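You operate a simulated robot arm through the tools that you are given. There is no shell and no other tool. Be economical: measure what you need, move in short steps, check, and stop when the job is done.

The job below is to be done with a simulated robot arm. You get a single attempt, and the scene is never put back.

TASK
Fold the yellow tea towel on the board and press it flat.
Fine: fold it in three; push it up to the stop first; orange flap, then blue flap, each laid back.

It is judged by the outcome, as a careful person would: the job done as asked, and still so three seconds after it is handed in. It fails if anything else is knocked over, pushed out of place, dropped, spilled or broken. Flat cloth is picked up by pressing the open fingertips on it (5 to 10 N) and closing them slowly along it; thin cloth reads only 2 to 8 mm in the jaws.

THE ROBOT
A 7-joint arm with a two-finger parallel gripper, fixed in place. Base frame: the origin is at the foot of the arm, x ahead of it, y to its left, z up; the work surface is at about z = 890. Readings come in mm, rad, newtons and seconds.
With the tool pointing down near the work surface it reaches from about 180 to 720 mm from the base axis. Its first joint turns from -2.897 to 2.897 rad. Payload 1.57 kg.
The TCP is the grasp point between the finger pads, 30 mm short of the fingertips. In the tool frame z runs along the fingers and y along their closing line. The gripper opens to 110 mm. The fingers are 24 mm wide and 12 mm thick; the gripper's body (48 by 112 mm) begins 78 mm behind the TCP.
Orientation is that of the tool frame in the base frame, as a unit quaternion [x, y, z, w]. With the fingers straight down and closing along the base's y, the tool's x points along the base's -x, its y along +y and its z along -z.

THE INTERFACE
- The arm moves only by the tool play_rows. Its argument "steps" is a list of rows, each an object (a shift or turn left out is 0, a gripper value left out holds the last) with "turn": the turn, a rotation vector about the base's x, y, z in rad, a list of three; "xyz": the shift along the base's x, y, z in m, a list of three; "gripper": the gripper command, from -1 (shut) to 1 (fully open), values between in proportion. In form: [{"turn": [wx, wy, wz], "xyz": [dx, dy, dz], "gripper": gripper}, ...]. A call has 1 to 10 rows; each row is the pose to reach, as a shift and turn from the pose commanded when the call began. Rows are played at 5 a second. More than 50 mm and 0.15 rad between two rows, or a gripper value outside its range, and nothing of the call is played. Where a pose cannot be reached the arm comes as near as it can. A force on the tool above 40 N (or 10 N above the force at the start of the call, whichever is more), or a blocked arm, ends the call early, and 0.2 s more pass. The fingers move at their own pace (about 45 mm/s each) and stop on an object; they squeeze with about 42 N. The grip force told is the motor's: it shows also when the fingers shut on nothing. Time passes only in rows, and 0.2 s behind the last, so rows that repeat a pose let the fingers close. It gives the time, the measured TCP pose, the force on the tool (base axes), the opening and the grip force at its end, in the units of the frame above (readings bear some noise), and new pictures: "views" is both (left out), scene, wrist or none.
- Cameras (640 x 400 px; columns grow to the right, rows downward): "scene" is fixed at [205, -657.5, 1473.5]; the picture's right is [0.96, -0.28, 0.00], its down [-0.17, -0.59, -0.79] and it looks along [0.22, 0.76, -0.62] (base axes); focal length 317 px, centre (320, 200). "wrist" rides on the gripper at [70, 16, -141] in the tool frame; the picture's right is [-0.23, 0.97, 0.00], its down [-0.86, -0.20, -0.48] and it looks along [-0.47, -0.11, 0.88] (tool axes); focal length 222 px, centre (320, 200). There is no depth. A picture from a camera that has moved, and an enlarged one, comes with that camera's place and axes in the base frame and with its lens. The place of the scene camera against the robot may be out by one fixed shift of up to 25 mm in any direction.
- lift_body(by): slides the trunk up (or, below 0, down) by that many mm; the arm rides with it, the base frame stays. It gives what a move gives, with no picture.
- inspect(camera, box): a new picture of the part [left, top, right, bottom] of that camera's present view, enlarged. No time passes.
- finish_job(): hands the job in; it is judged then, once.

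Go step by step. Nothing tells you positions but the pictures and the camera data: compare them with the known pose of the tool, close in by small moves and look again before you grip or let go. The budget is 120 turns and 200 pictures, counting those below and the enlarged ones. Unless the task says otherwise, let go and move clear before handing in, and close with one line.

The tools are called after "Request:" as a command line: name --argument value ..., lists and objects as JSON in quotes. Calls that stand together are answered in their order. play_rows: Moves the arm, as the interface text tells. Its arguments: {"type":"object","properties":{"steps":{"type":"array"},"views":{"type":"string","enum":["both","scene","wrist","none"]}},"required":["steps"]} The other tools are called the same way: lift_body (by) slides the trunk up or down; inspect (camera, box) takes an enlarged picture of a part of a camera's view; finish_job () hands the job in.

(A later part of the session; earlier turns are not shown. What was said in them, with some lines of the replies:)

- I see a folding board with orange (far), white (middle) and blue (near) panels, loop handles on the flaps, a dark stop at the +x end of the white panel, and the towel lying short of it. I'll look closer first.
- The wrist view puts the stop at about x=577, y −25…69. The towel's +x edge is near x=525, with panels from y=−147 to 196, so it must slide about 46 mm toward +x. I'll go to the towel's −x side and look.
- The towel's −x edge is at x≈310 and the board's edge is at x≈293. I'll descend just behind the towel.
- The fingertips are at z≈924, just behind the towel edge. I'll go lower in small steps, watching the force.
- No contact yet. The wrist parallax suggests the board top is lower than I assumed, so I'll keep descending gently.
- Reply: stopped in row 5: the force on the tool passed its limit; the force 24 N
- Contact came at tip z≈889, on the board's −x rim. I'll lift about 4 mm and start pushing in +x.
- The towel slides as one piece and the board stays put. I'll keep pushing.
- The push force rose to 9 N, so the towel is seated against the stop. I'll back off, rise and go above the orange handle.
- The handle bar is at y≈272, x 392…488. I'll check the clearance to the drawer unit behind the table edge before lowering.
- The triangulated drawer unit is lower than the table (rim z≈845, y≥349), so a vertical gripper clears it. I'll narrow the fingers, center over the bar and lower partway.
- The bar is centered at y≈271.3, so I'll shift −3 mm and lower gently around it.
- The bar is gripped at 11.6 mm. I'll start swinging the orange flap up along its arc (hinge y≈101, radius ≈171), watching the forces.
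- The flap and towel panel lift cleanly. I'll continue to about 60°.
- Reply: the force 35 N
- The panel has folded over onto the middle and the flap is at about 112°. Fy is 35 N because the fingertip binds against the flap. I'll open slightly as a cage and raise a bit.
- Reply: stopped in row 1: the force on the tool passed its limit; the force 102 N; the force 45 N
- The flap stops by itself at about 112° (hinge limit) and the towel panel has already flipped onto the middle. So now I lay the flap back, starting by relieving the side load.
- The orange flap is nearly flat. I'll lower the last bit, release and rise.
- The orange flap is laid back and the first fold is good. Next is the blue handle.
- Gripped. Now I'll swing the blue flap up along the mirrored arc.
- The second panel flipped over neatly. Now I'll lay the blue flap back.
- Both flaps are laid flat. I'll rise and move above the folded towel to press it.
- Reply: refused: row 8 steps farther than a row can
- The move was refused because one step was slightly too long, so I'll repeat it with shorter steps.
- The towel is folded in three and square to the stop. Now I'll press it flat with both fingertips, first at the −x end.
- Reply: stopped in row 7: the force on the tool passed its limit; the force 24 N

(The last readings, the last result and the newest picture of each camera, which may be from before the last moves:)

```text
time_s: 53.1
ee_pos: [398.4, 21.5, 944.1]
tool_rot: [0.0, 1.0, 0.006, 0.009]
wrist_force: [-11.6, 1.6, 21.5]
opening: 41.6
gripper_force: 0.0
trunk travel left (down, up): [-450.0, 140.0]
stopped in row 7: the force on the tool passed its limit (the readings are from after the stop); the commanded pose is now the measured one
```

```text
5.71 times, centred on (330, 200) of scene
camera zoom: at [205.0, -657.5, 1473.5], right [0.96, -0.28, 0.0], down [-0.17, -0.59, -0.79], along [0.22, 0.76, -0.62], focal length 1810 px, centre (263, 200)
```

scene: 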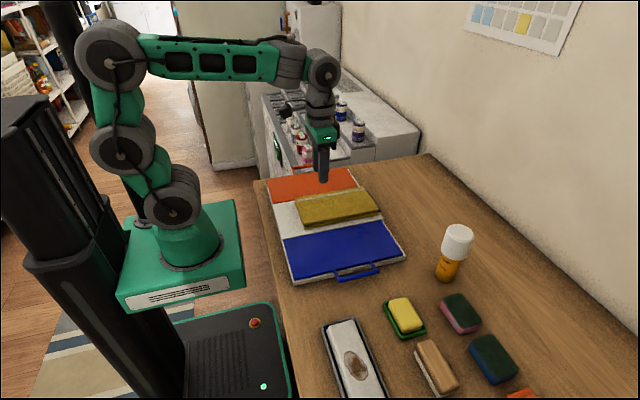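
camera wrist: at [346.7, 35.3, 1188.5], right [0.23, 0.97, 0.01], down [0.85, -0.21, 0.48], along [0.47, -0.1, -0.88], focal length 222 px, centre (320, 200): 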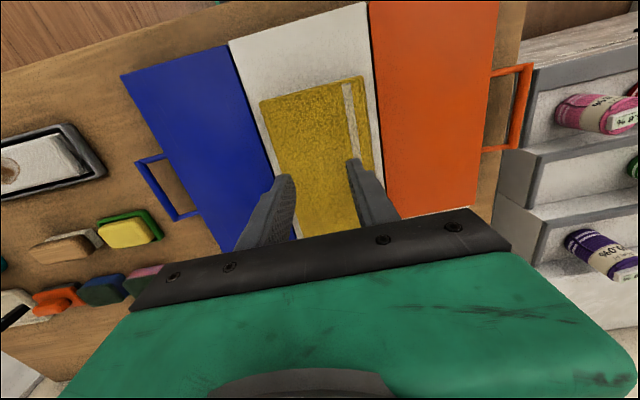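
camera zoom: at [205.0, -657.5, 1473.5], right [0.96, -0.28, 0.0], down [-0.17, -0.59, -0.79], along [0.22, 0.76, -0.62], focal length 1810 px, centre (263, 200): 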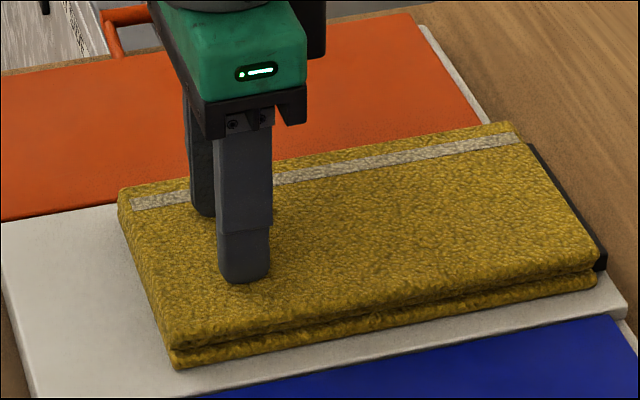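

Request:
play_rows --steps '[{"xyz": [0, 0, 0.01]}, {"xyz": [0, 0, 0.02], "gripper": 0.45}, {"xyz": [0, 0, 0.02]}, {"xyz": [0, 0, 0.02]}, {"xyz": [0, 0, 0.008]}, {"xyz": [0, 0, 0.002]}, {"xyz": [0, 0, -0.001]}, {"xyz": [0, 0, -0.003]}, {"xyz": [0, 0, -0.003]}]' --views "none"

Request:
inspect --camera "scene" --box '[280, 165, 380, 235]'

```text
time_s: 54.9
ee_pos: [400.8, 21.4, 945.5]
tool_rot: [0.0, 1.0, 0.006, 0.013]
wrist_force: [-12.2, 1.8, 21.4]
opening: 77.6
gripper_force: 0.0
trunk travel left (down, up): [-450.0, 140.0]
stopped in row 8: the force on the tool passed its limit (the readings are from after the stop); the commanded pose is now the measured one
```

```text
5.71 times, centred on (330, 200) of scene
camera zoom: at [205.0, -657.5, 1473.5], right [0.96, -0.28, 0.0], down [-0.17, -0.59, -0.79], along [0.22, 0.76, -0.62], focal length 1810 px, centre (263, 200)
```

zoom: 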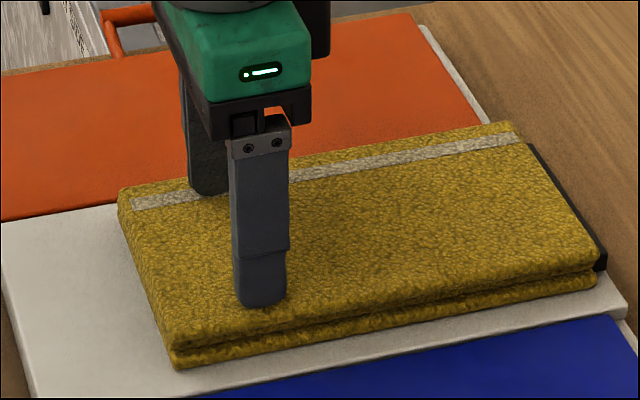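

Request:
play_rows --steps '[{"turn": [0, 0, 0], "xyz": [0, 0, 0.012]}, {"xyz": [0.035, 0, 0.015]}, {"xyz": [0.068, 0, 0.015]}, {"xyz": [0.068, 0, 0.006]}, {"xyz": [0.068, 0, 0.002]}, {"xyz": [0.068, 0, 0.0]}, {"xyz": [0.068, 0, -0.0015]}, {"xyz": [0.068, 0, -0.0015]}, {"xyz": [0.068, 0, -0.0015]}]' --views "none"

```text
time_s: 56.9
ee_pos: [471.2, 19.1, 944.8]
tool_rot: [0.001, 1.0, 0.006, 0.018]
wrist_force: [-9.6, 0.2, 17.6]
opening: 78.6
gripper_force: 0.0
trunk travel left (down, up): [-450.0, 140.0]
stopped in row 9: the force on the tool passed its limit (the readings are from after the stop); the commanded pose is now the measured one
```

Request:
play_rows --steps '[{"turn": [0, 0.03, 0], "xyz": [0, 0, 0.012]}, {"turn": [0, 0.035, 0], "xyz": [0.035, 0.002, 0.015]}, {"turn": [0, 0.035, 0], "xyz": [0.065, 0.002, 0.015]}, {"turn": [0, 0.035, 0], "xyz": [0.065, 0.002, 0.006]}, {"turn": [0, 0.035, 0], "xyz": [0.065, 0.002, 0.002]}, {"turn": [0, 0.035, 0], "xyz": [0.065, 0.002, 0]}, {"turn": [0, 0.035, 0], "xyz": [0.065, 0.002, -0.0015]}, {"turn": [0, 0.035, 0], "xyz": [0.065, 0.002, -0.0015]}]'

Request:
inspect --camera "scene" --box '[280, 165, 380, 235]'

```text
time_s: 58.7
ee_pos: [538.0, 22.0, 944.2]
tool_rot: [0.0, 1.0, 0.007, 0.001]
wrist_force: [-1.9, 0.3, 21.6]
opening: 79.9
gripper_force: 0.5
trunk travel left (down, up): [-450.0, 140.0]
camera wrist: at [467.8, 36.4, 1086.2], right [0.23, 0.97, 0.01], down [0.85, -0.21, 0.48], along [0.47, -0.1, -0.88], focal length 222 px, centre (320, 200)
```

scene: 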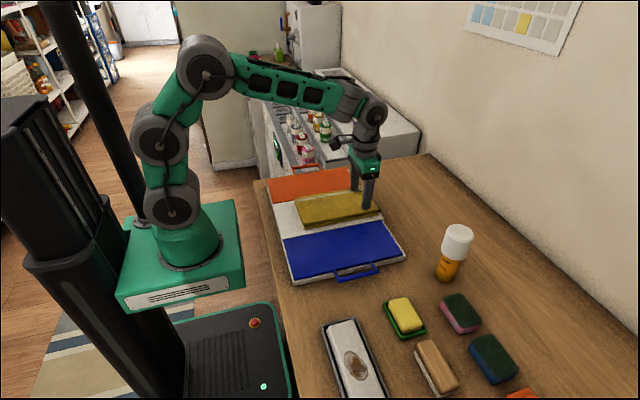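
wrist: 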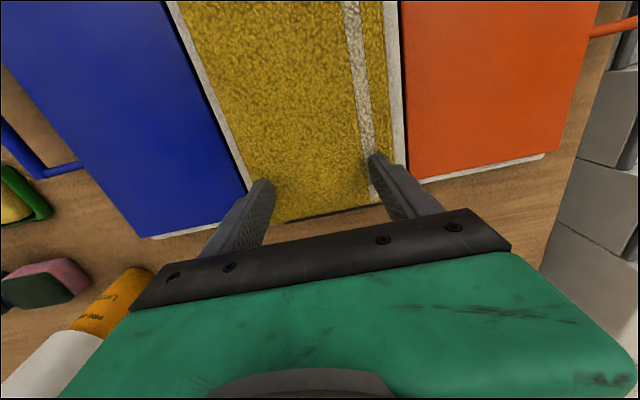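

```text
5.71 times, centred on (330, 200) of scene
camera zoom: at [205.0, -657.5, 1473.5], right [0.96, -0.28, 0.0], down [-0.17, -0.59, -0.79], along [0.22, 0.76, -0.62], focal length 1810 px, centre (263, 200)
```

zoom: 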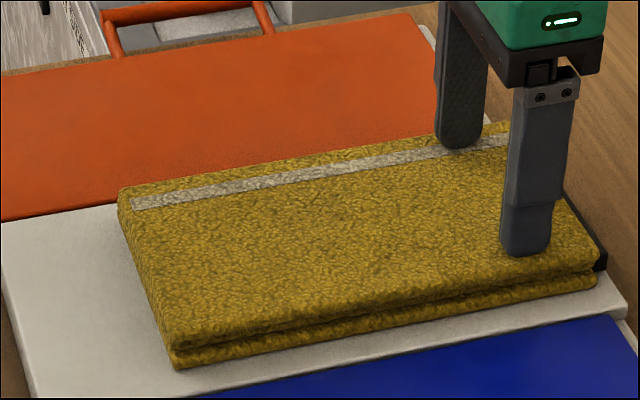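

Two ends and the middle are pressed. One last press goes at the center with the fingers shut, then I'll clear off.

Request:
play_rows --steps '[{"xyz": [0, 0, 0.015], "gripper": -1}, {"xyz": [-0.035, 0, 0.02]}, {"xyz": [-0.073, 0, 0.02]}, {"xyz": [-0.073, 0, 0.02]}, {"xyz": [-0.073, 0, 0.007]}, {"xyz": [-0.073, 0, 0.003]}, {"xyz": [-0.073, 0, 0.001]}, {"xyz": [-0.073, 0, 0]}, {"xyz": [-0.073, 0, 0]}, {"xyz": [-0.073, 0, 0]}]' --views "none"

```text
time_s: 60.9
ee_pos: [465.2, 20.6, 943.1]
tool_rot: [0.002, 1.0, 0.007, 0.001]
wrist_force: [3.1, -1.0, 24.6]
opening: 0.0
gripper_force: 21.5
trunk travel left (down, up): [-450.0, 140.0]
```

Request:
play_rows --steps '[{"xyz": [0, 0, 0.03]}, {"xyz": [0, 0, 0.07]}, {"xyz": [0, 0, 0.11]}, {"xyz": [-0.03, 0, 0.15]}, {"xyz": [-0.06, 0, 0.19]}, {"xyz": [-0.1, 0, 0.21]}, {"xyz": [-0.1, 0, 0.21]}]'

Request:
inspect --camera "scene" --box '[240, 140, 420, 280]'

Request:
inspect --camera "scene" --box '[280, 170, 400, 250]'

```text
time_s: 62.5
ee_pos: [364.4, 20.2, 1149.6]
tool_rot: [0.001, 1.0, 0.006, -0.001]
wrist_force: [-1.0, 0.1, -0.2]
opening: 0.1
gripper_force: 22.0
out of reach, approached as far as the arm can: row 6
trunk travel left (down, up): [-450.0, 140.0]
camera wrist: at [296.2, 34.9, 1292.8], right [0.23, 0.97, 0.01], down [0.86, -0.21, 0.47], along [0.46, -0.1, -0.88], focal length 222 px, centre (320, 200)
```

scene: 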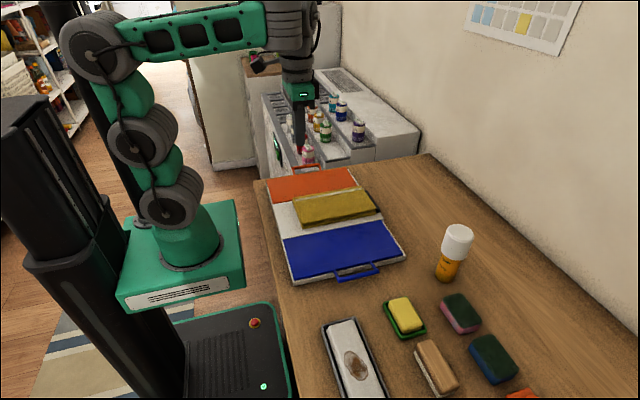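
wrist: 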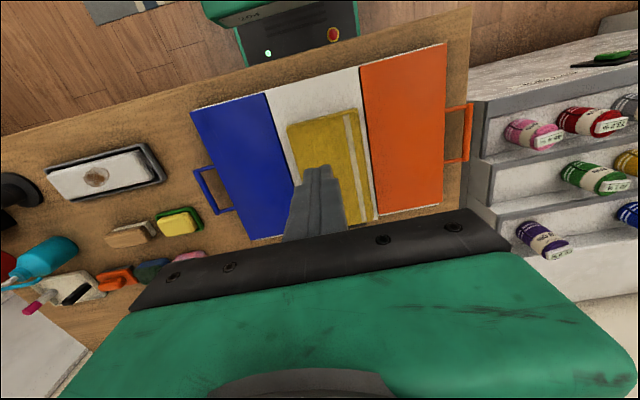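

```text
2.86 times, centred on (330, 210) of scene
camera zoom: at [205.0, -657.5, 1473.5], right [0.96, -0.28, 0.0], down [-0.17, -0.59, -0.79], along [0.22, 0.76, -0.62], focal length 905 px, centre (291, 171)
```

zoom: 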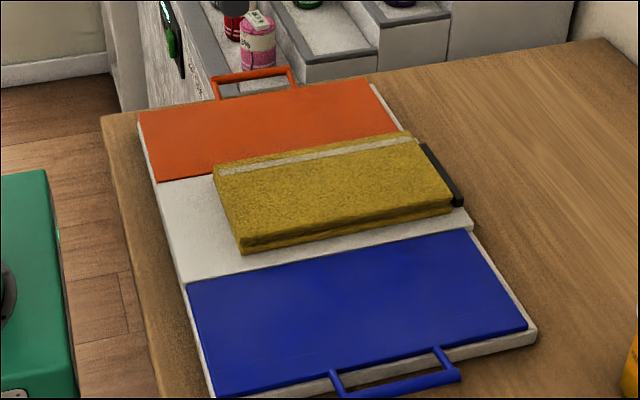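

```text
5.00 times, centred on (340, 210) of scene
camera zoom: at [205.0, -657.5, 1473.5], right [0.96, -0.28, 0.0], down [-0.17, -0.59, -0.79], along [0.22, 0.76, -0.62], focal length 1583 px, centre (220, 150)
```

zoom: 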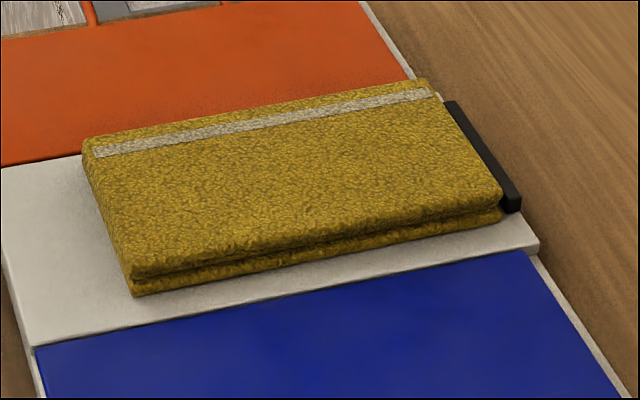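

Pressing dragged the stack a few millimetres away from the stop. I'll nudge it back from the −x side, as before.

Request:
play_rows --steps '[{"xyz": [-0.02, 0.001, -0.04], "gripper": 0.2}, {"xyz": [-0.04, 0.002, -0.08]}, {"xyz": [-0.05, 0.002, -0.12]}, {"xyz": [-0.052, 0.002, -0.16]}, {"xyz": [-0.052, 0.002, -0.195]}, {"xyz": [-0.052, 0.002, -0.215]}, {"xyz": [-0.052, 0.002, -0.224]}, {"xyz": [-0.052, 0.002, -0.224]}]'

Request:
inspect --camera "scene" --box '[270, 170, 390, 250]'

```text
time_s: 64.3
ee_pos: [312.2, 23.7, 925.8]
tool_rot: [0.0, 1.0, 0.007, -0.002]
wrist_force: [0.5, 0.6, -1.3]
opening: 65.8
gripper_force: 0.0
trunk travel left (down, up): [-450.0, 140.0]
camera wrist: at [243.1, 37.3, 1069.0], right [0.23, 0.97, 0.01], down [0.86, -0.21, 0.47], along [0.46, -0.1, -0.88], focal length 222 px, centre (320, 200)
```

scene: 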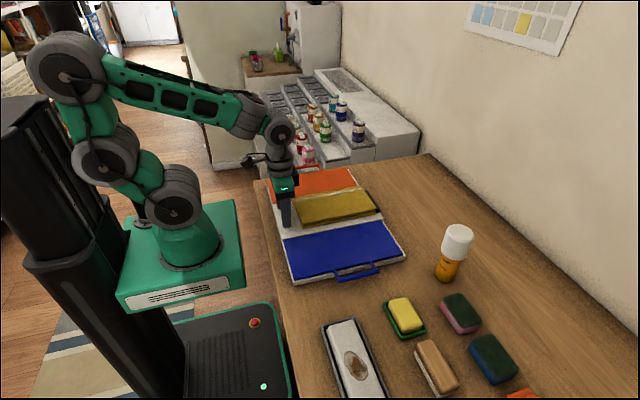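
wrist: 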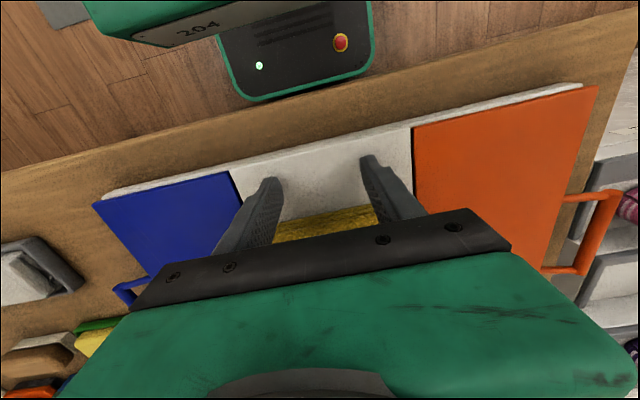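

```text
5.00 times, centred on (330, 210) of scene
camera zoom: at [205.0, -657.5, 1473.5], right [0.96, -0.28, 0.0], down [-0.17, -0.59, -0.79], along [0.22, 0.76, -0.62], focal length 1583 px, centre (270, 150)
```

zoom: 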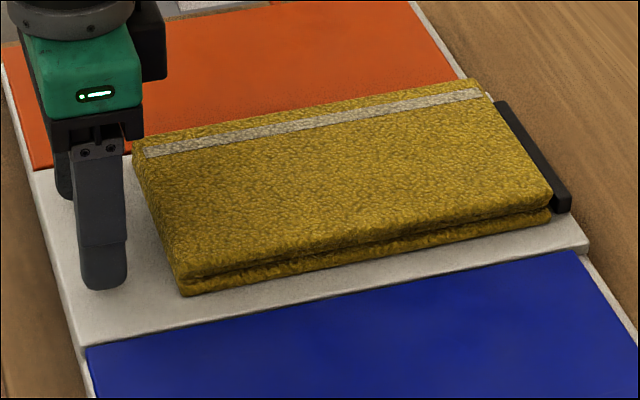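

Request:
play_rows --steps '[{"xyz": [0.004, 0, -0.003]}, {"xyz": [0.01, 0, -0.003]}, {"xyz": [0.016, 0, -0.003]}, {"xyz": [0.021, 0, -0.003]}, {"xyz": [0.025, 0, -0.003]}, {"xyz": [0.027, 0, -0.003]}, {"xyz": [0.027, 0, -0.003]}]' --views "none"

Request:
inspect --camera "scene" --box '[330, 180, 390, 230]'

```text
time_s: 65.9
ee_pos: [339.4, 23.7, 925.1]
tool_rot: [0.001, 1.0, 0.007, -0.002]
wrist_force: [-0.5, 0.0, 0.3]
opening: 66.2
gripper_force: 0.1
trunk travel left (down, up): [-450.0, 140.0]
```

```text
8.00 times, centred on (360, 205) of scene
camera zoom: at [205.0, -657.5, 1473.5], right [0.96, -0.28, 0.0], down [-0.17, -0.59, -0.79], along [0.22, 0.76, -0.62], focal length 2534 px, centre (0, 160)
```

zoom: 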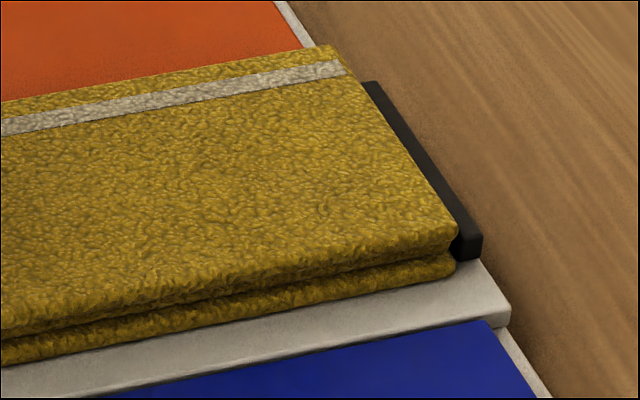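

Request:
play_rows --steps '[{"xyz": [0.0015, 0, -0.001]}, {"xyz": [0.003, 0, -0.001]}, {"xyz": [0.004, 0, -0.001]}, {"xyz": [0.004, 0, -0.001]}]' --views "none"

Request:
inspect --camera "scene" --box '[330, 180, 390, 230]'

```text
time_s: 66.9
ee_pos: [343.9, 23.6, 923.2]
tool_rot: [0.001, 1.0, 0.006, -0.003]
wrist_force: [-5.7, 0.5, 0.9]
opening: 66.2
gripper_force: 0.1
trunk travel left (down, up): [-450.0, 140.0]
```

```text
8.00 times, centred on (360, 205) of scene
camera zoom: at [205.0, -657.5, 1473.5], right [0.96, -0.28, 0.0], down [-0.17, -0.59, -0.79], along [0.22, 0.76, -0.62], focal length 2534 px, centre (0, 160)
```

zoom: 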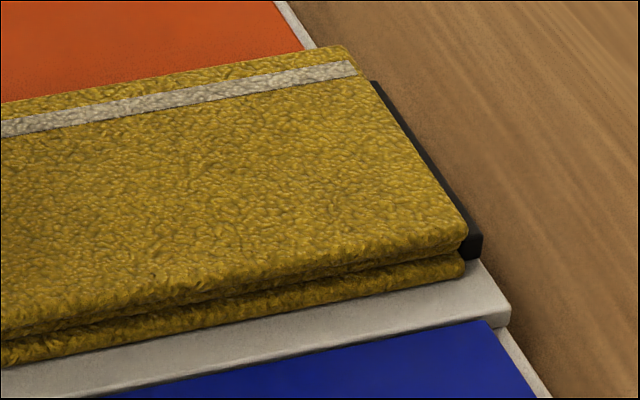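

The towel is seated against the stop again (5.7 N). I'll back off, lift clear and check.

Request:
play_rows --steps '[{"xyz": [-0.014, 0, 0.001]}, {"xyz": [-0.02, 0, 0.03]}, {"xyz": [-0.02, 0, 0.075]}, {"xyz": [-0.02, 0, 0.12]}, {"xyz": [-0.02, 0, 0.16]}, {"xyz": [-0.02, 0, 0.16]}]'

Request:
inspect --camera "scene" --box '[280, 165, 400, 245]'

Request:
inspect --camera "wrist" --box '[160, 40, 480, 240]'

```text
time_s: 68.3
ee_pos: [325.1, 22.6, 1082.4]
tool_rot: [0.001, 1.0, 0.006, -0.002]
wrist_force: [-0.3, 0.5, -0.5]
opening: 66.0
gripper_force: 0.0
trunk travel left (down, up): [-450.0, 140.0]
camera wrist: at [256.3, 36.9, 1226.3], right [0.23, 0.97, 0.01], down [0.86, -0.21, 0.47], along [0.46, -0.1, -0.88], focal length 222 px, centre (320, 200)
```

scene: 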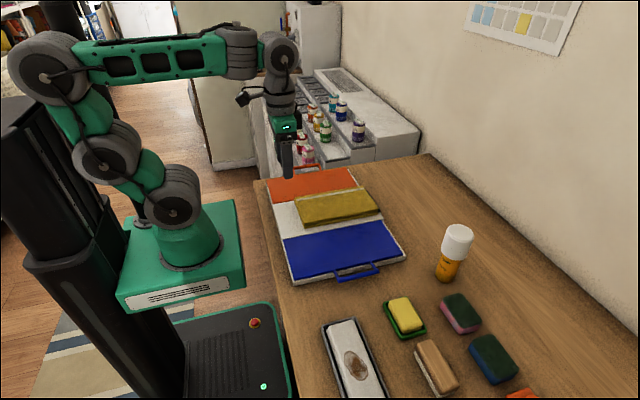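
wrist: 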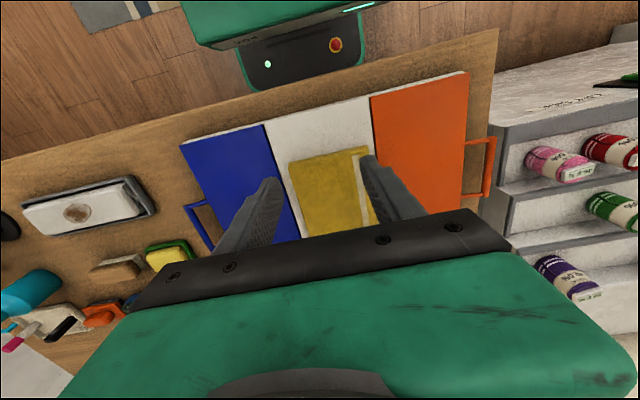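

```text
5.00 times, centred on (340, 205) of scene
camera zoom: at [205.0, -657.5, 1473.5], right [0.96, -0.28, 0.0], down [-0.17, -0.59, -0.79], along [0.22, 0.76, -0.62], focal length 1583 px, centre (220, 175)
```

zoom: 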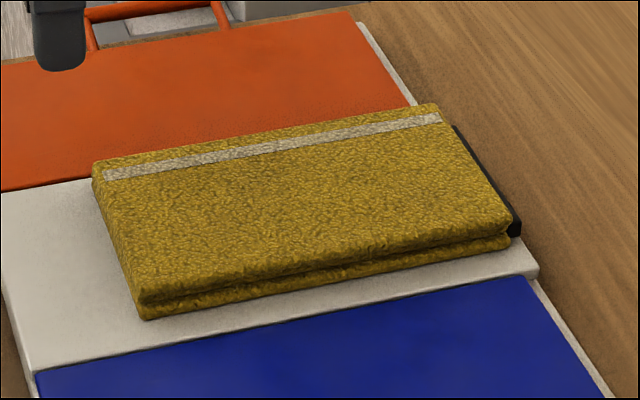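

```text
2.00 times, centred on (320, 140) of wrist
camera zoom: at [256.3, 36.9, 1226.3], right [0.23, 0.97, 0.01], down [0.86, -0.21, 0.47], along [0.46, -0.1, -0.88], focal length 444 px, centre (320, 320)
```

zoom: 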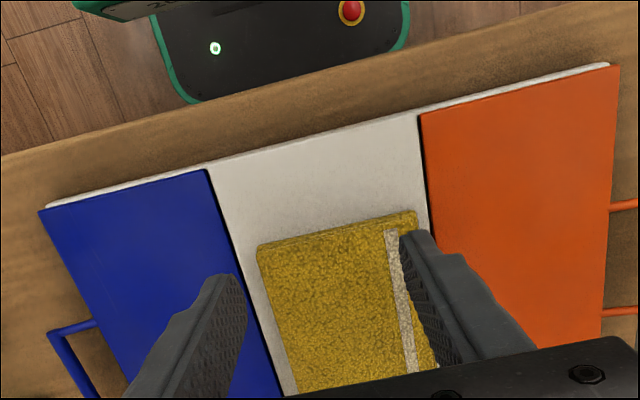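

The towel is folded in three, pressed and square against the stop. Both flaps lie flat, nothing else was disturbed, and the arm is clear.

Request:
finish_job

```text
The job is handed in.
```

I pushed the tea towel up to the stop and folded it in three, orange flap then blue, laying each flap back flat. I then pressed it and nudged it back against the stop, because the pressing had pulled it a few millimetres away.
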